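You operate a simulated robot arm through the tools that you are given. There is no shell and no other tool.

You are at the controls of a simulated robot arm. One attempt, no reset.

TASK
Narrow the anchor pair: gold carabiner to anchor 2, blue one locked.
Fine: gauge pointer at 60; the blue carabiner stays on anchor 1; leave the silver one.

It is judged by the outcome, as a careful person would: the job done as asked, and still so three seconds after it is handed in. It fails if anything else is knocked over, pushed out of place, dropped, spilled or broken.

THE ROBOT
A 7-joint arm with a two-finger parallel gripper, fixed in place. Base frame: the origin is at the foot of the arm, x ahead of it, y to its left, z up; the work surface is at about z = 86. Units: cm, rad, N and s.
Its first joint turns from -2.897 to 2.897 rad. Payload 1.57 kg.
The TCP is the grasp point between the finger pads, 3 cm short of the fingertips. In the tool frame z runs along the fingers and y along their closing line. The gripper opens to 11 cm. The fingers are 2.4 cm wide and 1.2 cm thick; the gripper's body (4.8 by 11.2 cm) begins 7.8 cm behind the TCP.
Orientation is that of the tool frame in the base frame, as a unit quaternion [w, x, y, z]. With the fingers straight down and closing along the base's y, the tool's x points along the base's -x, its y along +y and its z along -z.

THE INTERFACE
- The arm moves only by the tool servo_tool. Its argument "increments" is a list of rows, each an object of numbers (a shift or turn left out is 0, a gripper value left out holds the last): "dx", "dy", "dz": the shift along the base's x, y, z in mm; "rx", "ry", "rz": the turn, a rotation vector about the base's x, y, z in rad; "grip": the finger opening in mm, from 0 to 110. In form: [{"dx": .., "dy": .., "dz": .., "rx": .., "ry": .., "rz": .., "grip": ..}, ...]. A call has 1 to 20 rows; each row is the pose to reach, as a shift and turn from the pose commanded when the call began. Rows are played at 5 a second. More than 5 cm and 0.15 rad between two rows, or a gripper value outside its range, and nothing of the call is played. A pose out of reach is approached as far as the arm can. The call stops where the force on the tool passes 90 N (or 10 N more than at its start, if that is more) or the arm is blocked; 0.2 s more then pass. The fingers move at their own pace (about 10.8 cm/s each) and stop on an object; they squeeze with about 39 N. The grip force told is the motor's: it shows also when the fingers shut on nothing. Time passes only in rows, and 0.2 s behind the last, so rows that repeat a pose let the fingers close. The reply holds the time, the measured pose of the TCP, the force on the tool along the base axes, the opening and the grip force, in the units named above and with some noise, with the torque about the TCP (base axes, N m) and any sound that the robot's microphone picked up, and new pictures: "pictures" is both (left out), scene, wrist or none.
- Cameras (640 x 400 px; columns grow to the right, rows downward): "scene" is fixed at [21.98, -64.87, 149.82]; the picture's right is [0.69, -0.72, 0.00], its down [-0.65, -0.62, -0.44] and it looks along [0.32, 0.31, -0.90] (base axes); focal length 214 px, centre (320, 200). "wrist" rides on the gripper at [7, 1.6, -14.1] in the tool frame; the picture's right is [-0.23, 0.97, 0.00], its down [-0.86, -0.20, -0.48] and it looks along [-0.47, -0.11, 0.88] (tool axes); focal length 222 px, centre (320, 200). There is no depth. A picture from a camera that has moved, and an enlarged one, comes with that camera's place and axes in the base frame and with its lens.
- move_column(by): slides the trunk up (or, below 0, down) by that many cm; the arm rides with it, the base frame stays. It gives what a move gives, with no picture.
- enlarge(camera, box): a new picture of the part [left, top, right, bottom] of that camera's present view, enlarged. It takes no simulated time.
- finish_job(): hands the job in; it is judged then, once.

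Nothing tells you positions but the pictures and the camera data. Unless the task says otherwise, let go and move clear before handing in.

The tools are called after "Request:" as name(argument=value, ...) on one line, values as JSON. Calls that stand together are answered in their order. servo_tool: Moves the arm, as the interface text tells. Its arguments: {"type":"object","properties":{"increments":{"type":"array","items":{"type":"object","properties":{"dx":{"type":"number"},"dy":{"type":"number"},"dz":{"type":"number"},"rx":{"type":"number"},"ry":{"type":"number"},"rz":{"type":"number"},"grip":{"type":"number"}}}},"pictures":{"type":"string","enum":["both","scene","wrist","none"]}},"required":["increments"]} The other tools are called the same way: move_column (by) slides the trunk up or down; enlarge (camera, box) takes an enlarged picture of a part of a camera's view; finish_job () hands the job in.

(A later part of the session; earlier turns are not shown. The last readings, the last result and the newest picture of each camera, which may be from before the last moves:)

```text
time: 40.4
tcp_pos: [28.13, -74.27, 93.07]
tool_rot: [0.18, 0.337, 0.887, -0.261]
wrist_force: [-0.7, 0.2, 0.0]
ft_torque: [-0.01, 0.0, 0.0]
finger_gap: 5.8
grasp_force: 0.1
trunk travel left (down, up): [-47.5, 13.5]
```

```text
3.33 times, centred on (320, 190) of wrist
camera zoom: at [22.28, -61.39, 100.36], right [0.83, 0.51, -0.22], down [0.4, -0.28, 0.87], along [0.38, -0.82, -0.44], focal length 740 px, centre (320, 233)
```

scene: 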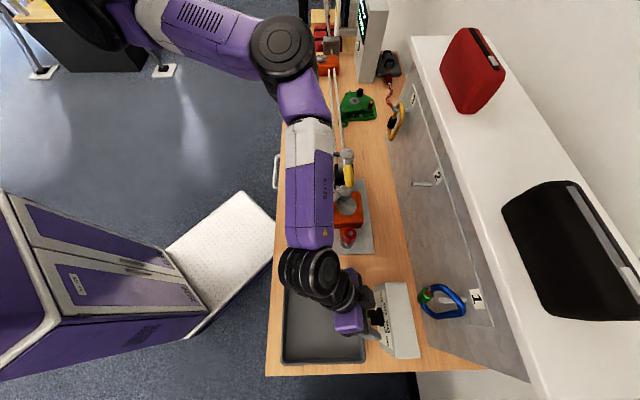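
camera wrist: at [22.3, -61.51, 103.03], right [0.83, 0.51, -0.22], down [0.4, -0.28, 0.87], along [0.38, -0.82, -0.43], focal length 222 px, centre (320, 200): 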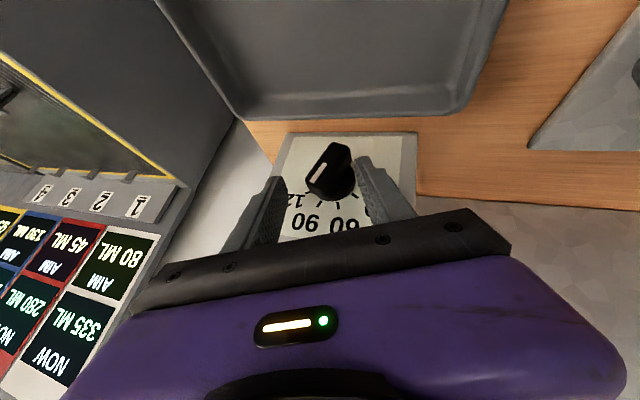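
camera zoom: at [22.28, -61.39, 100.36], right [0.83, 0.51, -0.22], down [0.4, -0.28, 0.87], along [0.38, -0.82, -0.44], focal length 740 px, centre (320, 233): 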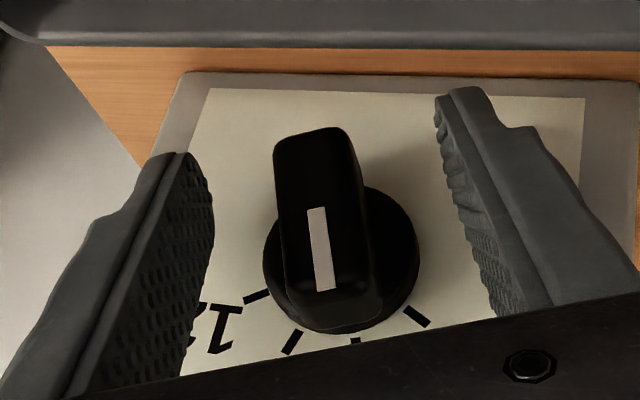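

Opened cleanly. I'll lift up and view the dial from a better angle.

Request:
servo_tool(increments=[{"dz": 25}, {"dz": 50}, {"dz": 80}, {"dx": -14, "dy": 14, "dz": 110}, {"dx": -28, "dy": 28, "dz": 110}], pictures="wrist")

Request:
enlarge(camera="wrist", box=[280, 50, 440, 170])

```text
time: 41.6
tcp_pos: [25.35, -71.43, 104.1]
tool_rot: [0.18, 0.338, 0.886, -0.261]
wrist_force: [0.4, 0.9, -0.4]
ft_torque: [0.0, 0.02, 0.02]
finger_gap: 5.82
grasp_force: 0.0
trunk travel left (down, up): [-47.5, 13.5]
camera wrist: at [19.44, -58.58, 111.42], right [0.83, 0.51, -0.22], down [0.4, -0.28, 0.87], along [0.38, -0.82, -0.43], focal length 222 px, centre (320, 200)
```

wrist: 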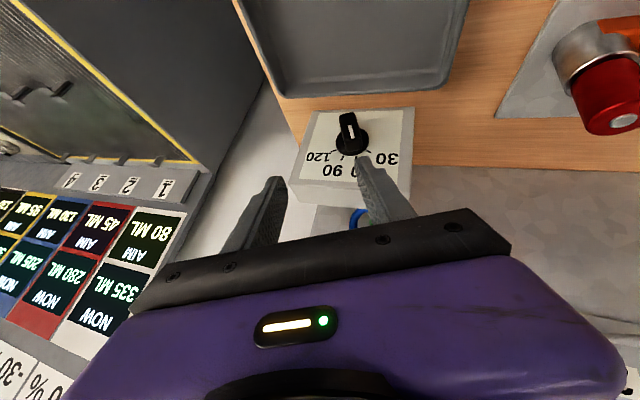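

```text
3.33 times, centred on (360, 110) of wrist
camera zoom: at [19.44, -58.58, 111.42], right [0.83, 0.51, -0.22], down [0.4, -0.28, 0.87], along [0.38, -0.82, -0.43], focal length 740 px, centre (187, 500)
```

zoom: 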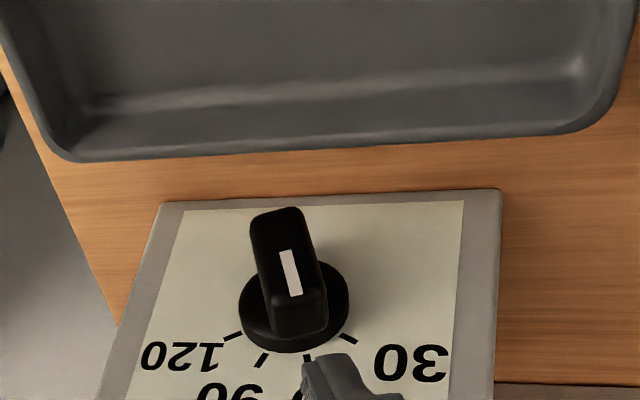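

The gauge now measures about 60. Next I'll go up and over the winch to look at the gold carabiner on anchor 3, levelling the tool roll on the way.

Request:
servo_tool(increments=[{"dz": 45, "rx": 0.04, "ry": -0.04, "grip": 60}, {"dz": 90, "rx": 0.1, "ry": -0.1}, {"dz": 135, "rx": 0.16, "ry": -0.16}, {"dz": 180, "rx": 0.22, "ry": -0.22}, {"dx": 30, "dy": 33, "dz": 190, "rx": 0.2475, "ry": -0.2475}, {"dx": 60, "dy": 66, "dz": 190, "rx": 0.2475, "ry": -0.2475}, {"dx": 90, "dy": 99, "dz": 190, "rx": 0.2475, "ry": -0.2475}, {"dx": 120, "dy": 132, "dz": 190, "rx": 0.2475, "ry": -0.2475}, {"dx": 150, "dy": 165, "dz": 190, "rx": 0.2475, "ry": -0.2475}, {"dx": 180, "dy": 198, "dz": 190, "rx": 0.2475, "ry": -0.2475}, {"dx": 210, "dy": 231, "dz": 190, "rx": 0.2475, "ry": -0.2475}, {"dx": 240, "dy": 264, "dz": 190, "rx": 0.2475, "ry": -0.2475}, {"dx": 270, "dy": 298, "dz": 190, "rx": 0.2475, "ry": -0.2475}, {"dx": 298, "dy": 332, "dz": 190, "rx": 0.2475, "ry": -0.2475}, {"dx": 298, "dy": 332, "dz": 190, "rx": 0.2475, "ry": -0.2475}], pictures="both")

```text
time: 44.8
tcp_pos: [55.31, -38.37, 122.92]
tool_rot: [0.245, 0.386, 0.883, -0.106]
wrist_force: [-0.4, -0.3, -0.6]
ft_torque: [-0.04, -0.01, 0.0]
finger_gap: 6.03
grasp_force: 0.0
trunk travel left (down, up): [-47.5, 13.5]
camera wrist: at [47.53, -27.57, 131.52], right [0.85, 0.52, 0.12], down [0.18, -0.49, 0.85], along [0.5, -0.7, -0.51], focal length 222 px, centre (320, 200)
```

scene: 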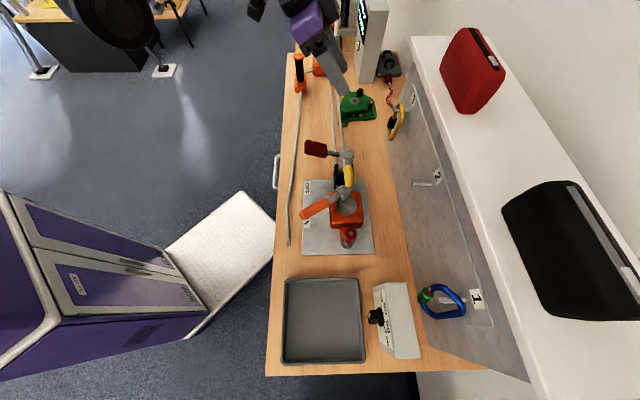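
wrist: 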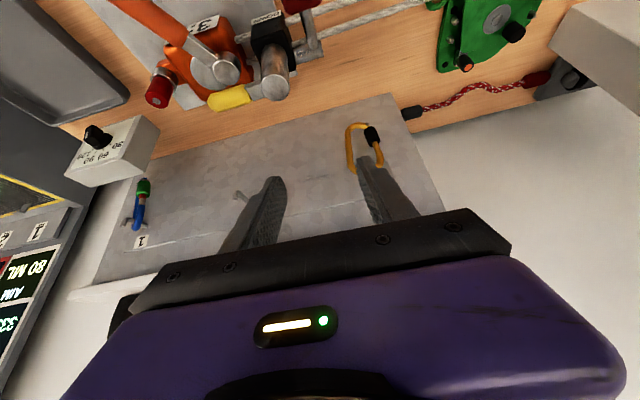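

Request:
enlarge(camera="wrist", box=[310, 100, 430, 200])

Request:
enlarge(camera="wrist", box=[110, 0, 350, 150])

Request:
enlarge(camera="scene", box=[290, 130, 390, 260])

Request:
enlarge(camera="scene", box=[370, 80, 434, 150])

Request:
enlarge(camera="scene", box=[360, 280, 460, 360])

```text
4.00 times, centred on (370, 150) of wrist
camera zoom: at [47.53, -27.57, 131.52], right [0.85, 0.52, 0.12], down [0.18, -0.49, 0.85], along [0.5, -0.7, -0.51], focal length 888 px, centre (120, 400)
```

zoom: 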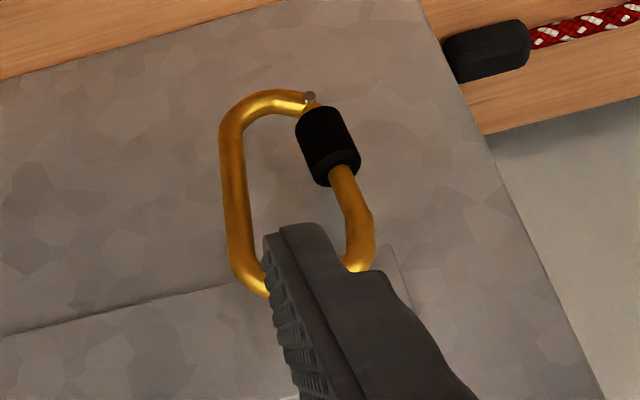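

```text
2.67 times, centred on (230, 75) of wrist
camera zoom: at [47.53, -27.57, 131.52], right [0.85, 0.52, 0.12], down [0.18, -0.49, 0.85], along [0.5, -0.7, -0.51], focal length 592 px, centre (560, 533)
```

zoom: 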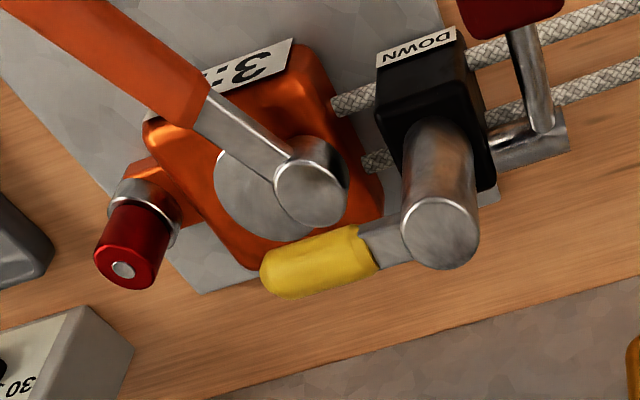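

```text
3.08 times, centred on (340, 195) of scene
camera zoom: at [21.98, -64.87, 149.82], right [0.69, -0.72, 0.0], down [-0.65, -0.62, -0.44], along [0.32, 0.31, -0.9], focal length 660 px, centre (258, 215)
```

zoom: 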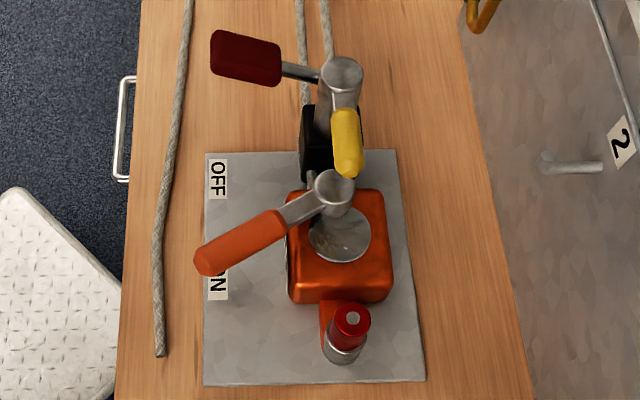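

```text
5.71 times, centred on (402, 115) of scene
camera zoom: at [21.98, -64.87, 149.82], right [0.69, -0.72, 0.0], down [-0.65, -0.62, -0.44], along [0.32, 0.31, -0.9], focal length 1226 px, centre (-149, 686)
```

zoom: 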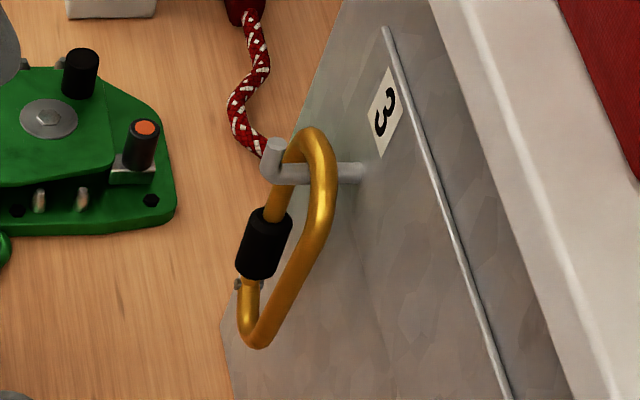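

```text
5.00 times, centred on (410, 320) of scene
camera zoom: at [21.98, -64.87, 149.82], right [0.69, -0.72, 0.0], down [-0.65, -0.62, -0.44], along [0.32, 0.31, -0.9], focal length 1072 px, centre (-130, -400)
```

zoom: 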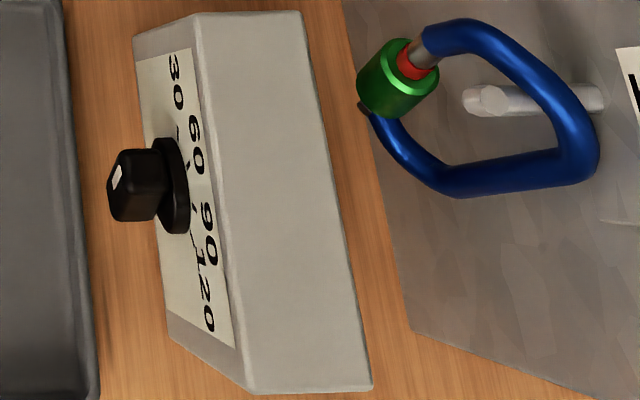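

The winch tops out around z≈103, so anchor 2 can be approached with a 45° pitched tool passing above it. Gold's spine is at s≈15.8, d≈85. I'll pre-position in front of it.

Request:
servo_tool(increments=[{"dx": 24, "dy": -10, "dz": -31, "rx": -0.053, "ry": -0.053, "grip": 38}, {"dx": 48, "dy": -21, "dz": -62, "rx": -0.106, "ry": -0.106, "grip": 38}, {"dx": 72, "dy": -32, "dz": -93, "rx": -0.16, "ry": -0.16, "grip": 38}, {"dx": 96, "dy": -42, "dz": -124, "rx": -0.212, "ry": -0.212, "grip": 38}, {"dx": 96, "dy": -42, "dz": -124, "rx": -0.212, "ry": -0.212, "grip": 38}], pictures="both")

Request:
enlarge(camera="wrist", box=[230, 90, 422, 230])

Request:
enlarge(camera="scene", box=[340, 70, 440, 150])

```text
time: 46.0
tcp_pos: [64.72, -42.68, 110.75]
tool_rot: [0.376, 0.368, 0.836, -0.158]
wrist_force: [0.0, -0.3, 0.7]
ft_torque: [-0.04, 0.01, -0.03]
finger_gap: 3.81
grasp_force: 0.0
trunk travel left (down, up): [-47.5, 13.5]
camera wrist: at [55.56, -30.49, 115.0], right [0.82, 0.55, 0.18], down [-0.01, -0.3, 0.95], along [0.58, -0.78, -0.24], focal length 222 px, centre (320, 200)
```

scene: 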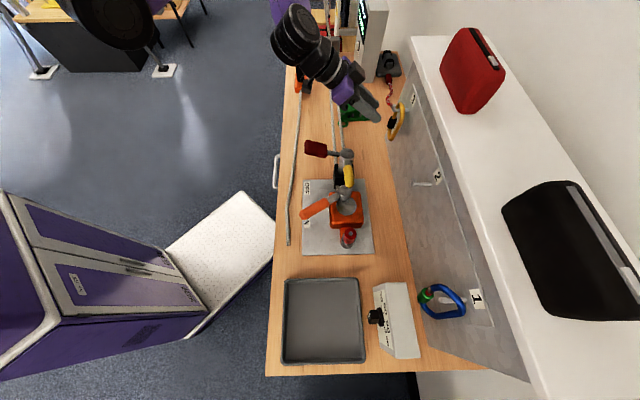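
wrist: 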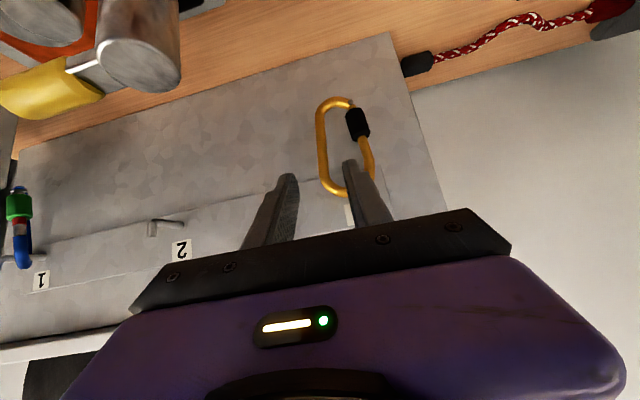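

```text
2.86 times, centred on (326, 160) of wrist
camera zoom: at [55.56, -30.49, 115.0], right [0.82, 0.55, 0.18], down [-0.01, -0.3, 0.95], along [0.58, -0.78, -0.24], focal length 635 px, centre (303, 314)
```

zoom: 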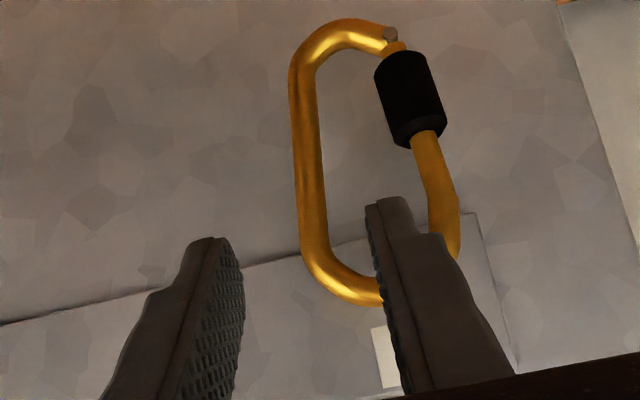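

```text
5.00 times, centred on (390, 110) of scene
camera zoom: at [21.98, -64.87, 149.82], right [0.69, -0.72, 0.0], down [-0.65, -0.62, -0.44], along [0.32, 0.31, -0.9], focal length 1072 px, centre (-30, 650)
```

zoom: 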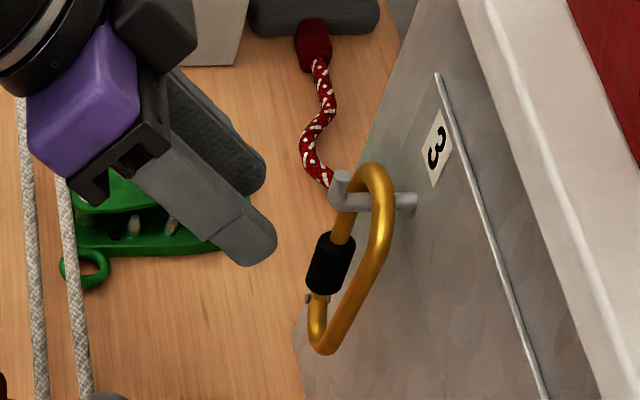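

Gold's spine is located at about (s 15.7, d 84.8, z 102). I'll narrow the fingers and move in along the tool axis, checking partway.

Request:
servo_tool(increments=[{"dx": 11, "dy": -11.5, "dz": -15, "grip": 33}, {"dx": 22, "dy": -23, "dz": -30, "grip": 33}, {"dx": 33, "dy": -34.5, "dz": -46, "grip": 33}, {"dx": 33, "dy": -34.5, "dz": -46, "grip": 33}], pictures="wrist")

Request:
enlarge(camera="wrist", box=[230, 90, 422, 230])

Request:
enlarge(camera="scene", box=[360, 80, 440, 150])

```text
time: 47.0
tcp_pos: [68.06, -45.89, 106.13]
tool_rot: [0.375, 0.368, 0.837, -0.157]
wrist_force: [0.1, -0.3, -0.1]
ft_torque: [-0.02, -0.02, 0.02]
finger_gap: 3.28
grasp_force: 0.1
trunk travel left (down, up): [-47.5, 13.5]
camera wrist: at [58.92, -33.73, 110.46], right [0.82, 0.55, 0.18], down [-0.01, -0.3, 0.95], along [0.58, -0.78, -0.24], focal length 222 px, centre (320, 200)
```

wrist: 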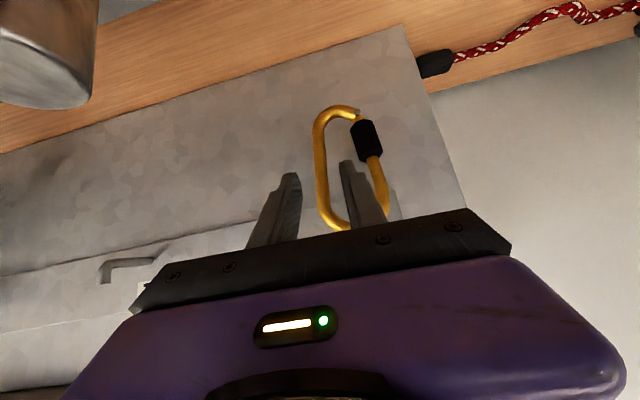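

```text
2.86 times, centred on (326, 160) of wrist
camera zoom: at [58.92, -33.73, 110.46], right [0.82, 0.55, 0.18], down [-0.01, -0.3, 0.95], along [0.58, -0.78, -0.24], focal length 635 px, centre (303, 314)
```

zoom: 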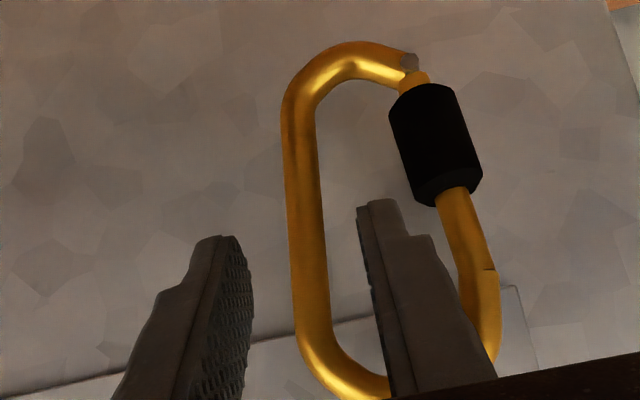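

```text
5.71 times, centred on (400, 115) of scene
camera zoom: at [21.98, -64.87, 149.82], right [0.69, -0.72, 0.0], down [-0.65, -0.62, -0.44], along [0.32, 0.31, -0.9], focal length 1226 px, centre (-137, 686)
```

zoom: 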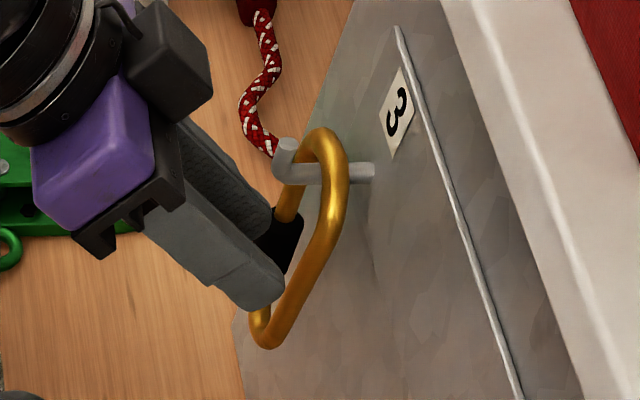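

Request:
servo_tool(increments=[{"dx": 6, "dy": -7, "dz": -18}, {"dx": 13, "dy": -14.5, "dz": -34}, {"dx": 21, "dy": -23.4, "dz": -35}, {"dx": 21, "dy": -23.4, "dz": -35}], pictures="wrist")

Request:
enlarge(camera="wrist", box=[230, 100, 422, 240])

Request:
enlarge(camera="scene", box=[360, 80, 440, 150])

```text
time: 48.0
tcp_pos: [70.15, -48.45, 102.76]
tool_rot: [0.376, 0.367, 0.837, -0.157]
wrist_force: [0.2, 0.4, 0.0]
ft_torque: [0.0, -0.01, -0.04]
finger_gap: 3.29
grasp_force: 0.1
trunk travel left (down, up): [-47.5, 13.5]
camera wrist: at [61.0, -36.15, 107.04], right [0.82, 0.55, 0.18], down [-0.01, -0.3, 0.95], along [0.58, -0.78, -0.24], focal length 222 px, centre (320, 200)
```

wrist: 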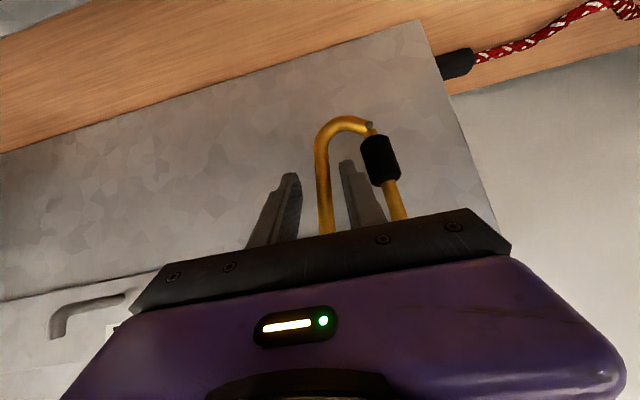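

```text
2.86 times, centred on (326, 170) of wrist
camera zoom: at [61.0, -36.15, 107.04], right [0.82, 0.55, 0.18], down [-0.01, -0.3, 0.95], along [0.58, -0.78, -0.24], focal length 635 px, centre (303, 286)
```

zoom: 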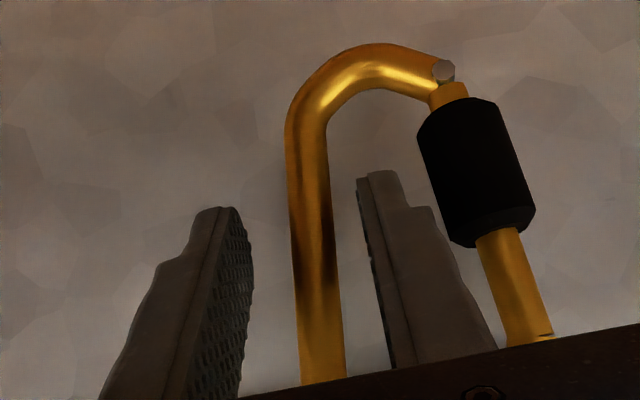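

```text
5.71 times, centred on (400, 115) of scene
camera zoom: at [21.98, -64.87, 149.82], right [0.69, -0.72, 0.0], down [-0.65, -0.62, -0.44], along [0.32, 0.31, -0.9], focal length 1226 px, centre (-137, 686)
```

zoom: 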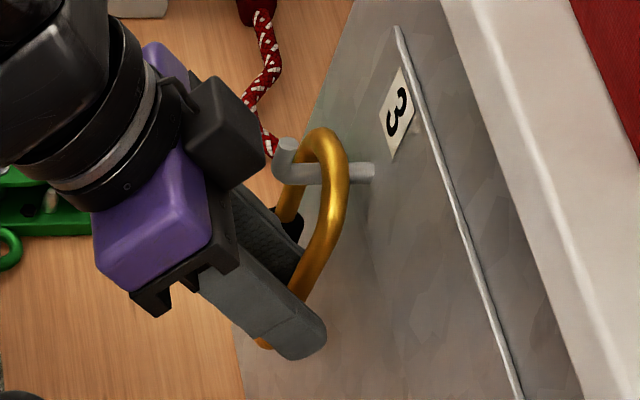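

The spine is centred between the pads. I'll close on it.

Request:
servo_tool(increments=[{"grip": 24}, {"grip": 16}, {"grip": 6}, {"grip": 4}, {"grip": 4}], pictures="none")

Request:
enlarge(camera="wrist", box=[230, 100, 422, 240])

Request:
enlarge(camera="scene", box=[360, 80, 440, 150])

```text
time: 49.2
tcp_pos: [70.1, -48.48, 102.87]
tool_rot: [0.376, 0.368, 0.835, -0.159]
wrist_force: [-8.5, -7.7, 4.9]
ft_torque: [0.44, -0.55, -0.17]
finger_gap: 1.18
grasp_force: 24.3
trunk travel left (down, up): [-47.5, 13.5]
```

```text
2.86 times, centred on (326, 170) of wrist
camera zoom: at [60.9, -36.22, 107.1], right [0.82, 0.55, 0.18], down [-0.01, -0.3, 0.95], along [0.58, -0.78, -0.24], focal length 635 px, centre (303, 286)
```

zoom: 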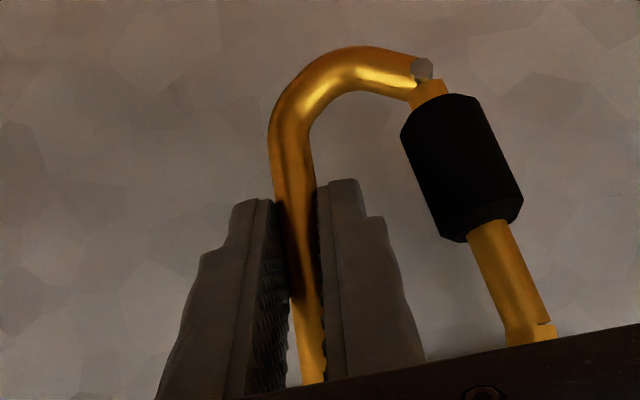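

```text
5.71 times, centred on (400, 115) of scene
camera zoom: at [21.98, -64.87, 149.82], right [0.69, -0.72, 0.0], down [-0.65, -0.62, -0.44], along [0.32, 0.31, -0.9], focal length 1226 px, centre (-137, 686)
```

zoom: 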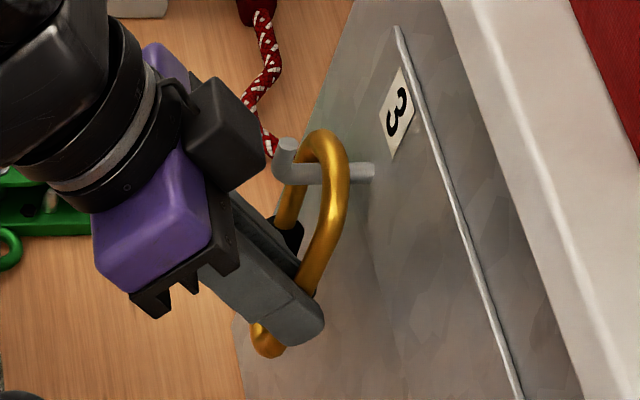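

Gripped (gap 1.18 cm). I'll lift slowly to raise the top bar above the upturned tip.

Request:
servo_tool(increments=[{"dz": 4}, {"dz": 8}, {"dz": 12}, {"dz": 12}], pictures="none")

Request:
enlarge(camera="scene", box=[360, 80, 440, 150])

Request:
enlarge(camera="wrist", box=[230, 100, 422, 240])

```text
time: 50.2
tcp_pos: [69.9, -48.37, 103.79]
tool_rot: [0.374, 0.368, 0.836, -0.158]
wrist_force: [-18.5, -15.7, -20.3]
ft_torque: [0.47, -0.09, -0.35]
finger_gap: 1.18
grasp_force: 24.0
trunk travel left (down, up): [-47.5, 13.5]
```

```text
5.71 times, centred on (400, 115) of scene
camera zoom: at [21.98, -64.87, 149.82], right [0.69, -0.72, 0.0], down [-0.65, -0.62, -0.44], along [0.32, 0.31, -0.9], focal length 1226 px, centre (-137, 686)
```

zoom: 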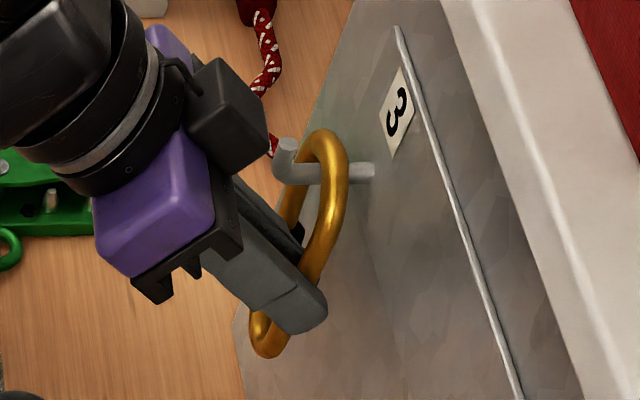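

```text
2.86 times, centred on (326, 170) of wrist
camera zoom: at [60.8, -36.15, 108.08], right [0.82, 0.55, 0.18], down [-0.01, -0.3, 0.95], along [0.57, -0.78, -0.24], focal length 635 px, centre (303, 286)
```

zoom: 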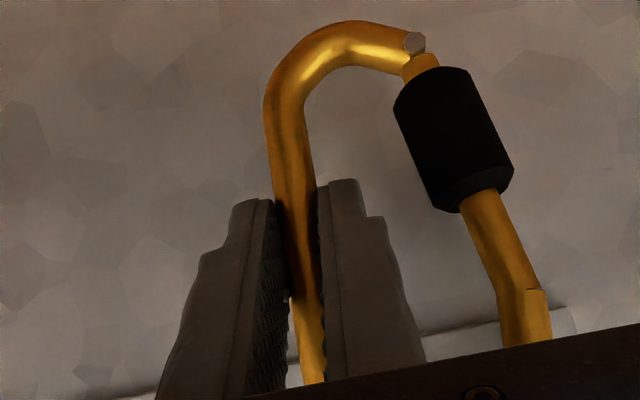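

The fingers slid up along the spine at about 20 N without the carabiner lifting, so something is holding it. I'll look closely at how it sits on the peg.

Request:
enlarge(camera="scene", box=[388, 92, 428, 122])

Request:
enlarge(camera="scene", box=[420, 275, 476, 325])

```text
13.33 times, centred on (408, 107) of scene
camera zoom: at [21.98, -64.87, 149.82], right [0.69, -0.72, 0.0], down [-0.65, -0.62, -0.44], along [0.32, 0.31, -0.9], focal length 2860 px, centre (-853, 1440)
```

zoom: 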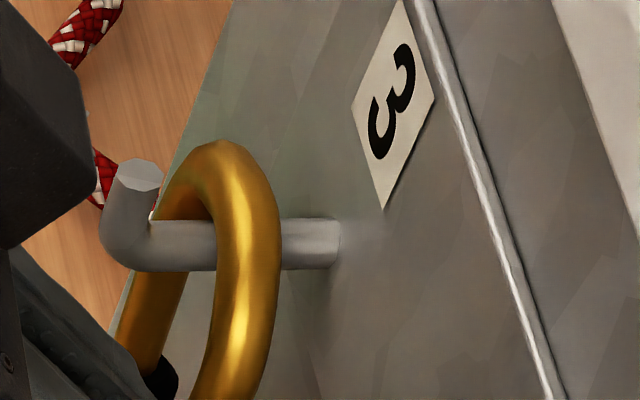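

```text
8.00 times, centred on (448, 300) of scene
camera zoom: at [21.98, -64.87, 149.82], right [0.69, -0.72, 0.0], down [-0.65, -0.62, -0.44], along [0.32, 0.31, -0.9], focal length 1716 px, centre (-704, -600)
```

zoom: 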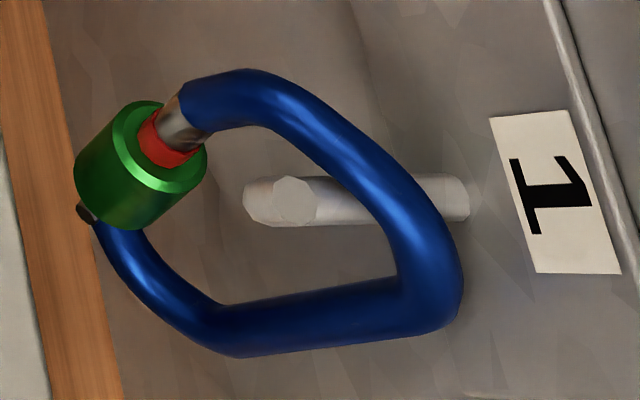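

The peg is plainly open at the top, so the hold may just be friction from my grip skewing the carabiner sideways (24 N lateral). I'll open, let it hang, and regrip with the tool rolled to match the spine's lean.

Request:
servo_tool(increments=[{"grip": 20}, {"grip": 33}, {"grip": 33}, {"dz": -6, "grip": 33}, {"dz": -12, "grip": 33}, {"dz": -12, "grip": 33}], pictures="none")

Request:
enlarge(camera="wrist", box=[230, 100, 422, 240])

Request:
enlarge(camera="scene", box=[360, 80, 440, 150])

```text
time: 51.6
tcp_pos: [70.09, -48.3, 102.59]
tool_rot: [0.375, 0.368, 0.836, -0.158]
wrist_force: [-0.3, 0.5, 0.4]
ft_torque: [0.01, -0.01, -0.02]
finger_gap: 3.3
grasp_force: 0.0
trunk travel left (down, up): [-47.5, 13.5]
```

```text
2.86 times, centred on (326, 170) of wrist
camera zoom: at [60.91, -36.01, 106.95], right [0.82, 0.55, 0.18], down [-0.01, -0.3, 0.95], along [0.58, -0.78, -0.24], focal length 635 px, centre (303, 286)
```

zoom: 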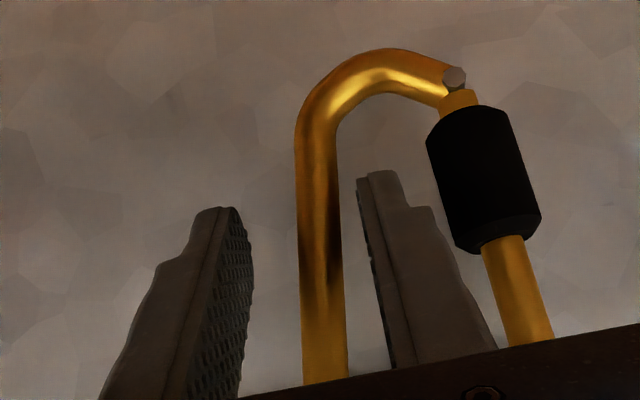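

```text
5.71 times, centred on (400, 115) of scene
camera zoom: at [21.98, -64.87, 149.82], right [0.69, -0.72, 0.0], down [-0.65, -0.62, -0.44], along [0.32, 0.31, -0.9], focal length 1226 px, centre (-137, 686)
```

zoom: 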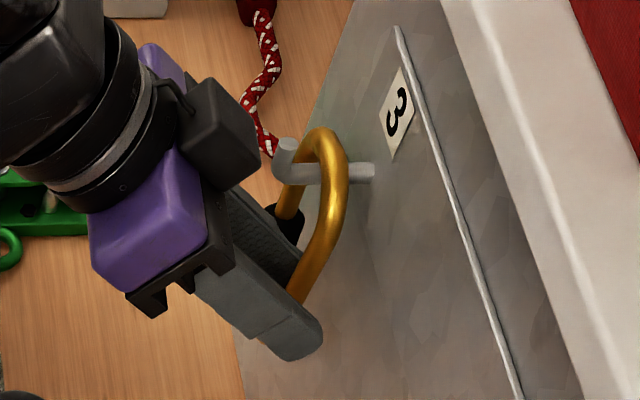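

The carabiner hangs freely again with the spine leaning about 9°. I'll roll to match, centre on the spine, and close.

Request:
servo_tool(increments=[{"dx": 1.3, "dy": 1.3, "rx": 0.055, "ry": -0.055}, {"dx": 2.6, "dy": 2.6, "rx": 0.1096, "ry": -0.1096}, {"dx": 2.6, "dy": 2.6, "rx": 0.1096, "ry": -0.1096, "grip": 22}, {"dx": 2.6, "dy": 2.6, "rx": 0.1096, "ry": -0.1096, "grip": 15}, {"dx": 2.6, "dy": 2.6, "rx": 0.1096, "ry": -0.1096, "grip": 15}], pictures="none")

Request:
enlarge(camera="wrist", box=[230, 100, 422, 240])

```text
time: 52.8
tcp_pos: [70.38, -48.08, 102.62]
tool_rot: [0.399, 0.396, 0.822, -0.091]
wrist_force: [0.2, -0.2, 0.3]
ft_torque: [-0.02, 0.06, -0.01]
finger_gap: 1.55
grasp_force: 0.0
trunk travel left (down, up): [-47.5, 13.5]
```

```text
2.86 times, centred on (326, 170) of wrist
camera zoom: at [60.71, -36.24, 107.21], right [0.79, 0.52, 0.33], down [-0.11, -0.4, 0.91], along [0.61, -0.75, -0.26], focal length 635 px, centre (303, 286)
```

zoom: 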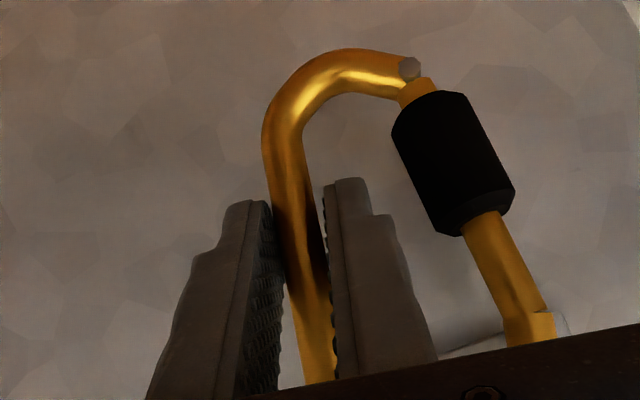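

Well aligned, with no side force. I'll close fully and lift in small steps.

Request:
servo_tool(increments=[{"grip": 11}, {"grip": 4}, {"grip": 4}, {"grip": 4}], pictures="none")

Request:
servo_tool(increments=[{"dz": 2}, {"dz": 4}, {"dz": 6}, {"dz": 6}], pictures="none")

Request:
enlarge(camera="wrist", box=[230, 100, 422, 240])

Request:
enlarge(camera="scene", box=[380, 85, 436, 127])

```text
time: 53.8
tcp_pos: [70.39, -47.99, 102.64]
tool_rot: [0.4, 0.395, 0.822, -0.091]
wrist_force: [-0.8, -0.6, -1.5]
ft_torque: [0.02, 0.01, 0.0]
finger_gap: 1.12
grasp_force: 24.1
trunk travel left (down, up): [-47.5, 13.5]
```

```text
time: 54.8
tcp_pos: [70.2, -47.96, 103.13]
tool_rot: [0.399, 0.396, 0.822, -0.091]
wrist_force: [-4.2, -3.3, -20.8]
ft_torque: [0.02, 0.41, -0.08]
finger_gap: 1.15
grasp_force: 23.8
trunk travel left (down, up): [-47.5, 13.5]
```

```text
2.86 times, centred on (326, 170) of wrist
camera zoom: at [60.62, -36.26, 107.68], right [0.79, 0.52, 0.33], down [-0.11, -0.41, 0.91], along [0.6, -0.75, -0.26], focal length 635 px, centre (303, 286)
```

zoom: 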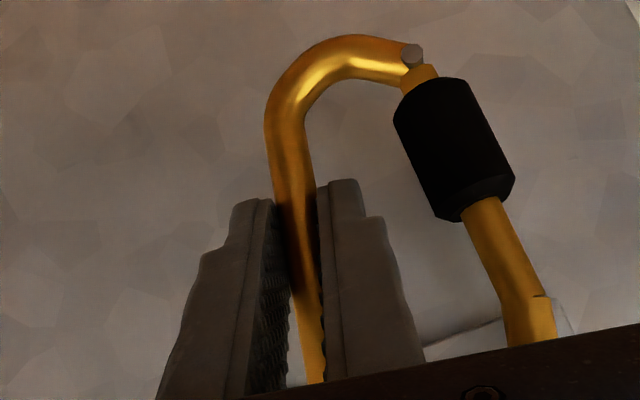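

```text
9.52 times, centred on (408, 106) of scene
camera zoom: at [21.98, -64.87, 149.82], right [0.69, -0.72, 0.0], down [-0.65, -0.62, -0.44], along [0.32, 0.31, -0.9], focal length 2043 px, centre (-518, 1095)
```

zoom: 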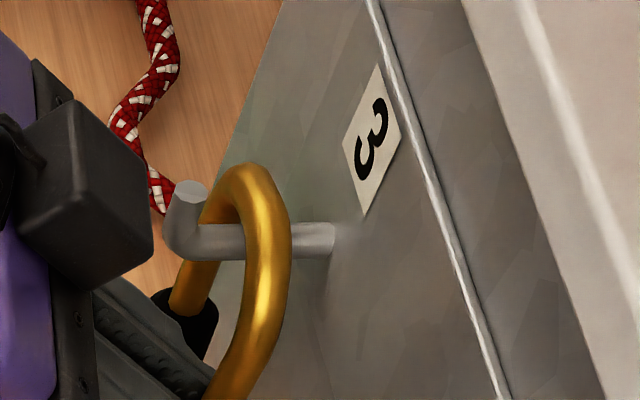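

Even with a clean grip the carabiner won't lift (fingers slip at about 20 N), although it swings freely. It seems held on the anchor, probably until its gate is pressed open, as with a real carabiner. I'll back out and try squeezing spine and gate together from outside.

Request:
servo_tool(increments=[{"grip": 20}, {"grip": 33}, {"grip": 33}, {"dx": -12, "dy": 12, "dz": 8, "grip": 33}, {"dx": -24, "dy": 24, "dz": 24, "grip": 33}, {"dx": -37, "dy": 37, "dz": 40, "grip": 33}, {"dx": -27, "dy": 47, "dz": 40, "rx": -0.0548, "ry": 0.0548, "grip": 60}, {"dx": -18, "dy": 55, "dz": 40, "rx": -0.1096, "ry": 0.1096, "grip": 84}, {"dx": -18, "dy": 55, "dz": 40, "rx": -0.1096, "ry": 0.1096, "grip": 84}], pictures="both")

Request:
enlarge(camera="wrist", box=[220, 80, 440, 240])

```text
time: 56.8
tcp_pos: [68.51, -42.44, 107.2]
tool_rot: [0.375, 0.368, 0.836, -0.159]
wrist_force: [-0.3, -0.2, 0.7]
ft_torque: [-0.01, -0.01, -0.02]
finger_gap: 8.41
grasp_force: 0.1
trunk travel left (down, up): [-47.5, 13.5]
camera wrist: at [59.36, -30.32, 111.45], right [0.82, 0.55, 0.18], down [-0.01, -0.3, 0.95], along [0.58, -0.78, -0.24], focal length 222 px, centre (320, 200)
```

scene: 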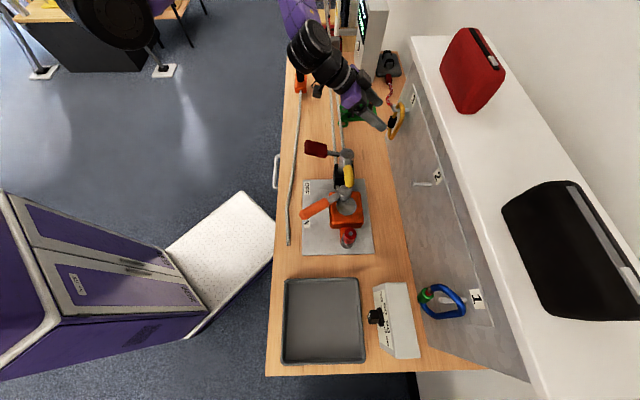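
wrist: 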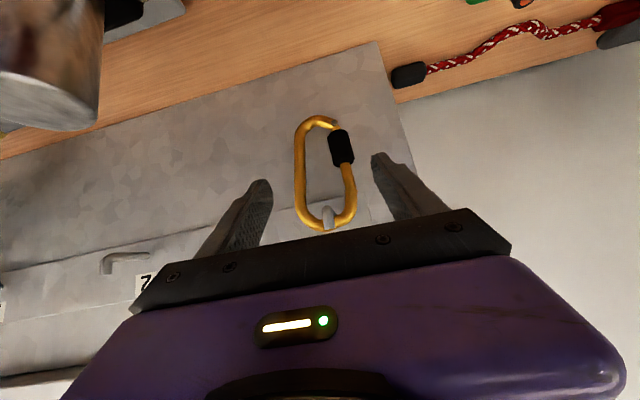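

```text
2.50 times, centred on (330, 160) of wrist
camera zoom: at [59.36, -30.32, 111.45], right [0.82, 0.55, 0.18], down [-0.01, -0.3, 0.95], along [0.58, -0.78, -0.24], focal length 555 px, centre (295, 300)
```

zoom: 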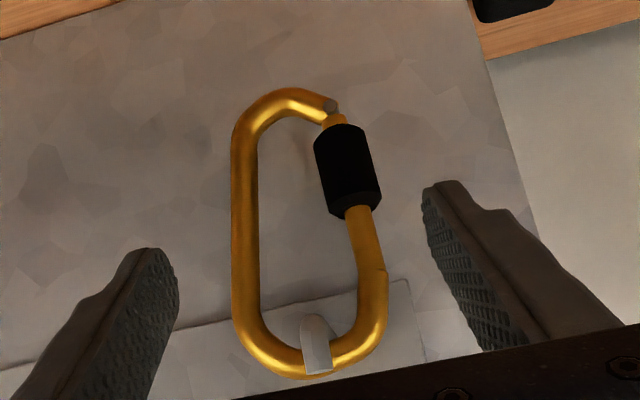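

Now there is a clear view of the whole gold carabiner with the peg inside. I'll advance with both fingers outside, one on the spine and one on the gate.

Request:
servo_tool(increments=[{"dx": 12.5, "dy": -12, "dz": -11}, {"dx": 25, "dy": -24, "dz": -22}, {"dx": 38, "dy": -36.3, "dz": -32}, {"dx": 38, "dy": -36.3, "dz": -32}, {"dx": 38, "dy": -36.3, "dz": -32, "grip": 72}, {"dx": 38, "dy": -36.3, "dz": -32, "grip": 66}, {"dx": 38, "dy": -36.3, "dz": -32, "grip": 66}], pictures="wrist")

Request:
enlarge(camera="wrist", box=[220, 100, 440, 240])

Request:
enlarge(camera="scene", box=[360, 80, 440, 150])

```text
time: 58.4
tcp_pos: [72.42, -46.27, 104.03]
tool_rot: [0.375, 0.368, 0.836, -0.158]
wrist_force: [-3.4, -2.6, -2.8]
ft_torque: [0.09, -0.09, -0.1]
finger_gap: 7.02
grasp_force: 2.3
trunk travel left (down, up): [-47.5, 13.5]
camera wrist: at [63.24, -33.99, 108.31], right [0.82, 0.55, 0.18], down [-0.01, -0.3, 0.95], along [0.58, -0.78, -0.24], focal length 222 px, centre (320, 200)
```

wrist: 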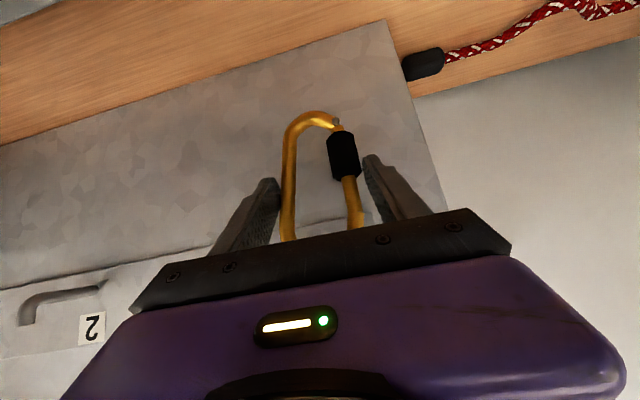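

```text
2.86 times, centred on (330, 170) of wrist
camera zoom: at [63.24, -33.99, 108.31], right [0.82, 0.55, 0.18], down [-0.01, -0.3, 0.95], along [0.58, -0.78, -0.24], focal length 635 px, centre (291, 286)
```

zoom: 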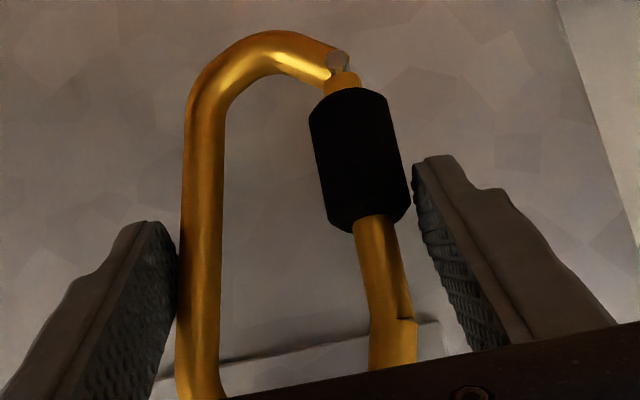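

```text
5.71 times, centred on (400, 115) of scene
camera zoom: at [21.98, -64.87, 149.82], right [0.69, -0.72, 0.0], down [-0.65, -0.62, -0.44], along [0.32, 0.31, -0.9], focal length 1226 px, centre (-137, 686)
```

zoom: 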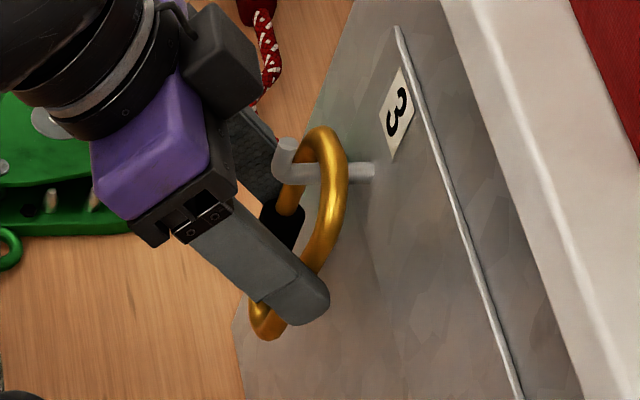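

Nearly in contact on both sides. I'll squeeze further to press the gate inward.

Request:
servo_tool(increments=[{"dx": -1.5, "dy": -1.5, "grip": 62}, {"dx": -1.5, "dy": -1.5, "grip": 58}, {"dx": -1.5, "dy": -1.5, "grip": 54}, {"dx": -1.5, "dy": -1.5, "grip": 50}, {"dx": -1.5, "dy": -1.5, "grip": 50}], pictures="none")

Request:
enlarge(camera="wrist", box=[220, 100, 440, 240])

Request:
enlarge(camera="scene", box=[360, 80, 440, 150])

```text
time: 59.6
tcp_pos: [72.25, -46.39, 104.08]
tool_rot: [0.375, 0.368, 0.836, -0.158]
wrist_force: [-3.5, -2.9, 1.6]
ft_torque: [0.11, 0.07, -0.16]
finger_gap: 4.82
grasp_force: 10.1
trunk travel left (down, up): [-47.5, 13.5]
```

```text
2.86 times, centred on (330, 170) of wrist
camera zoom: at [63.11, -34.15, 108.34], right [0.82, 0.55, 0.18], down [-0.01, -0.3, 0.95], along [0.58, -0.78, -0.24], focal length 635 px, centre (291, 286)
```

zoom: 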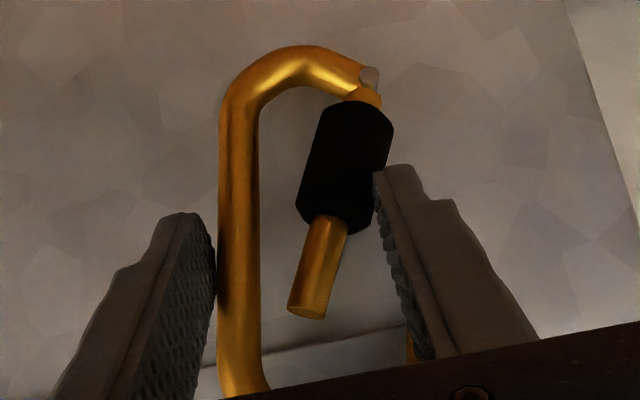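

```text
5.71 times, centred on (400, 115) of scene
camera zoom: at [21.98, -64.87, 149.82], right [0.69, -0.72, 0.0], down [-0.65, -0.62, -0.44], along [0.32, 0.31, -0.9], focal length 1226 px, centre (-137, 686)
```

zoom: 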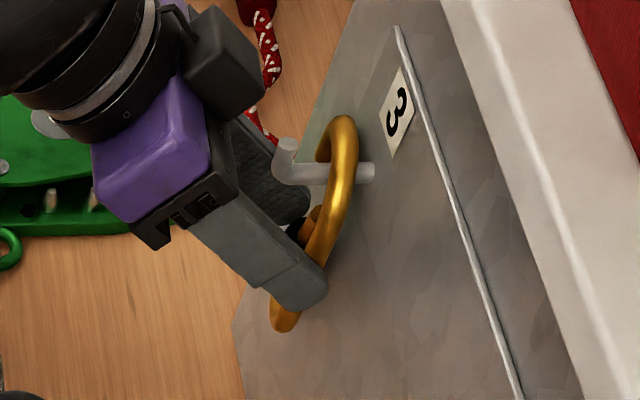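

The gate opened inward and the carabiner is held between the fingers. I'll squeeze a little more and try a small lift.

Request:
servo_tool(increments=[{"grip": 46}, {"grip": 42}, {"dz": 3, "grip": 42}, {"dz": 6, "grip": 42}, {"dz": 9, "grip": 42}, {"dz": 9, "grip": 42}], pictures="none")

Request:
enlarge(camera="wrist", box=[220, 100, 440, 240])

Request:
enlarge(camera="scene", box=[360, 80, 440, 150])

```text
time: 61.0
tcp_pos: [72.29, -46.23, 104.78]
tool_rot: [0.375, 0.368, 0.836, -0.158]
wrist_force: [-4.1, 0.7, -1.4]
ft_torque: [0.25, 0.12, 0.07]
finger_gap: 4.29
grasp_force: 23.4
trunk travel left (down, up): [-47.5, 13.5]
```

```text
2.86 times, centred on (330, 170) of wrist
camera zoom: at [63.12, -34.05, 109.18], right [0.81, 0.55, 0.18], down [-0.01, -0.3, 0.95], along [0.58, -0.78, -0.24], focal length 635 px, centre (291, 286)
```

zoom: 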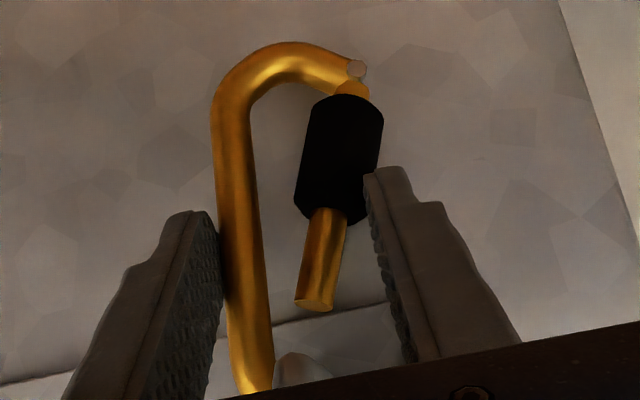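

```text
5.71 times, centred on (400, 115) of scene
camera zoom: at [21.98, -64.87, 149.82], right [0.69, -0.72, 0.0], down [-0.65, -0.62, -0.44], along [0.32, 0.31, -0.9], focal length 1226 px, centre (-137, 686)
```

zoom: 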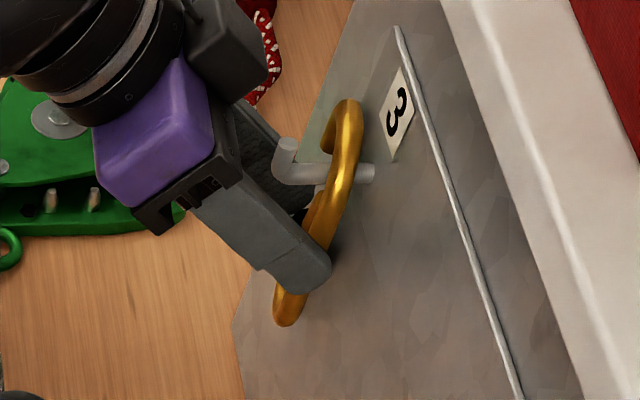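

With the gate open it lifts freely (only 1.4 N). I'll check the clearance of the top bar over the upturned tip.

Request:
enlarge(camera="scene", box=[388, 90, 432, 123])

Request:
enlarge(camera="wrist", box=[280, 150, 380, 240])

```text
12.12 times, centred on (410, 106) of scene
camera zoom: at [21.98, -64.87, 149.82], right [0.69, -0.72, 0.0], down [-0.65, -0.62, -0.44], along [0.32, 0.31, -0.9], focal length 2600 px, centre (-771, 1333)
```

zoom: 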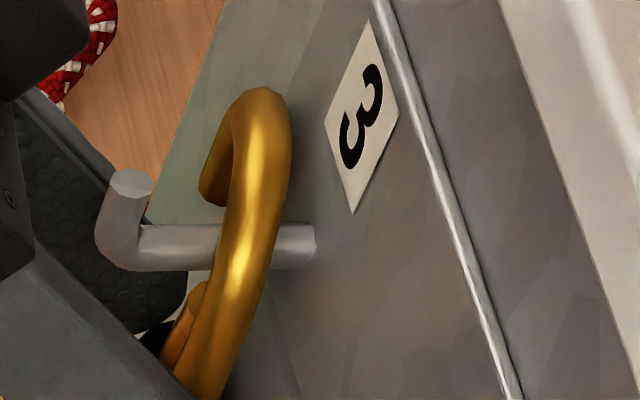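

```text
4.44 times, centred on (330, 195) of wrist
camera zoom: at [63.12, -34.05, 109.18], right [0.81, 0.55, 0.18], down [-0.01, -0.3, 0.95], along [0.58, -0.78, -0.24], focal length 987 px, centre (276, 222)
```

zoom: 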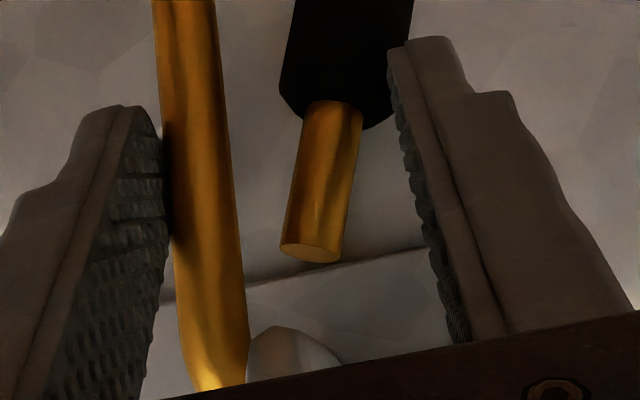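

The peg is inside the loop next to the spine, and the gate end is still about 2 cm below it. I'll lift 1 cm more, then ease the carabiner off toward me while watching the force.

Request:
servo_tool(increments=[{"dz": 4}, {"dz": 8}, {"dz": 10}, {"dx": -7, "dy": 7, "dz": 10}, {"dx": -14, "dy": 14, "dz": 10}], pictures="none")

Request:
enlarge(camera="scene", box=[380, 85, 436, 127])

Request:
enlarge(camera="wrist", box=[220, 100, 440, 240])

```text
time: 62.2
tcp_pos: [70.96, -44.93, 105.91]
tool_rot: [0.376, 0.366, 0.836, -0.157]
wrist_force: [-0.2, 1.0, -0.2]
ft_torque: [0.0, -0.02, 0.01]
finger_gap: 4.23
grasp_force: 0.1
trunk travel left (down, up): [-47.5, 13.5]
```

```text
9.52 times, centred on (408, 106) of scene
camera zoom: at [21.98, -64.87, 149.82], right [0.69, -0.72, 0.0], down [-0.65, -0.62, -0.44], along [0.32, 0.31, -0.9], focal length 2043 px, centre (-518, 1095)
```

zoom: 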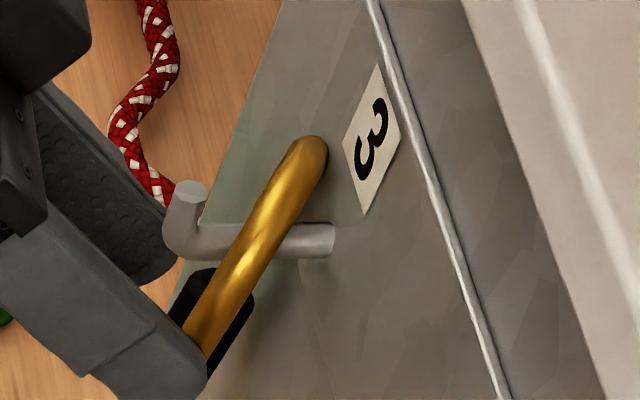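

```text
2.86 times, centred on (330, 170) of wrist
camera zoom: at [61.72, -32.59, 110.19], right [0.82, 0.55, 0.18], down [-0.01, -0.3, 0.95], along [0.58, -0.78, -0.24], focal length 635 px, centre (291, 286)
```

zoom: 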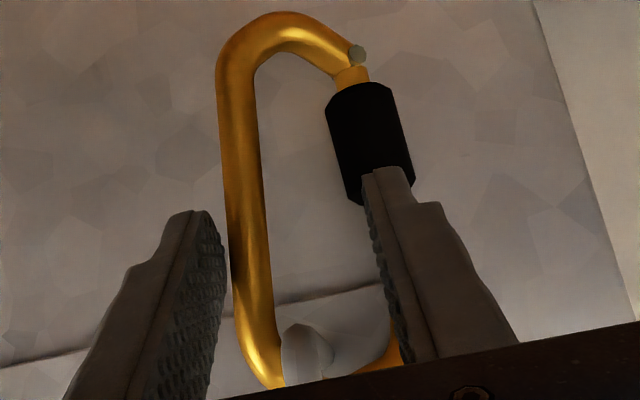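

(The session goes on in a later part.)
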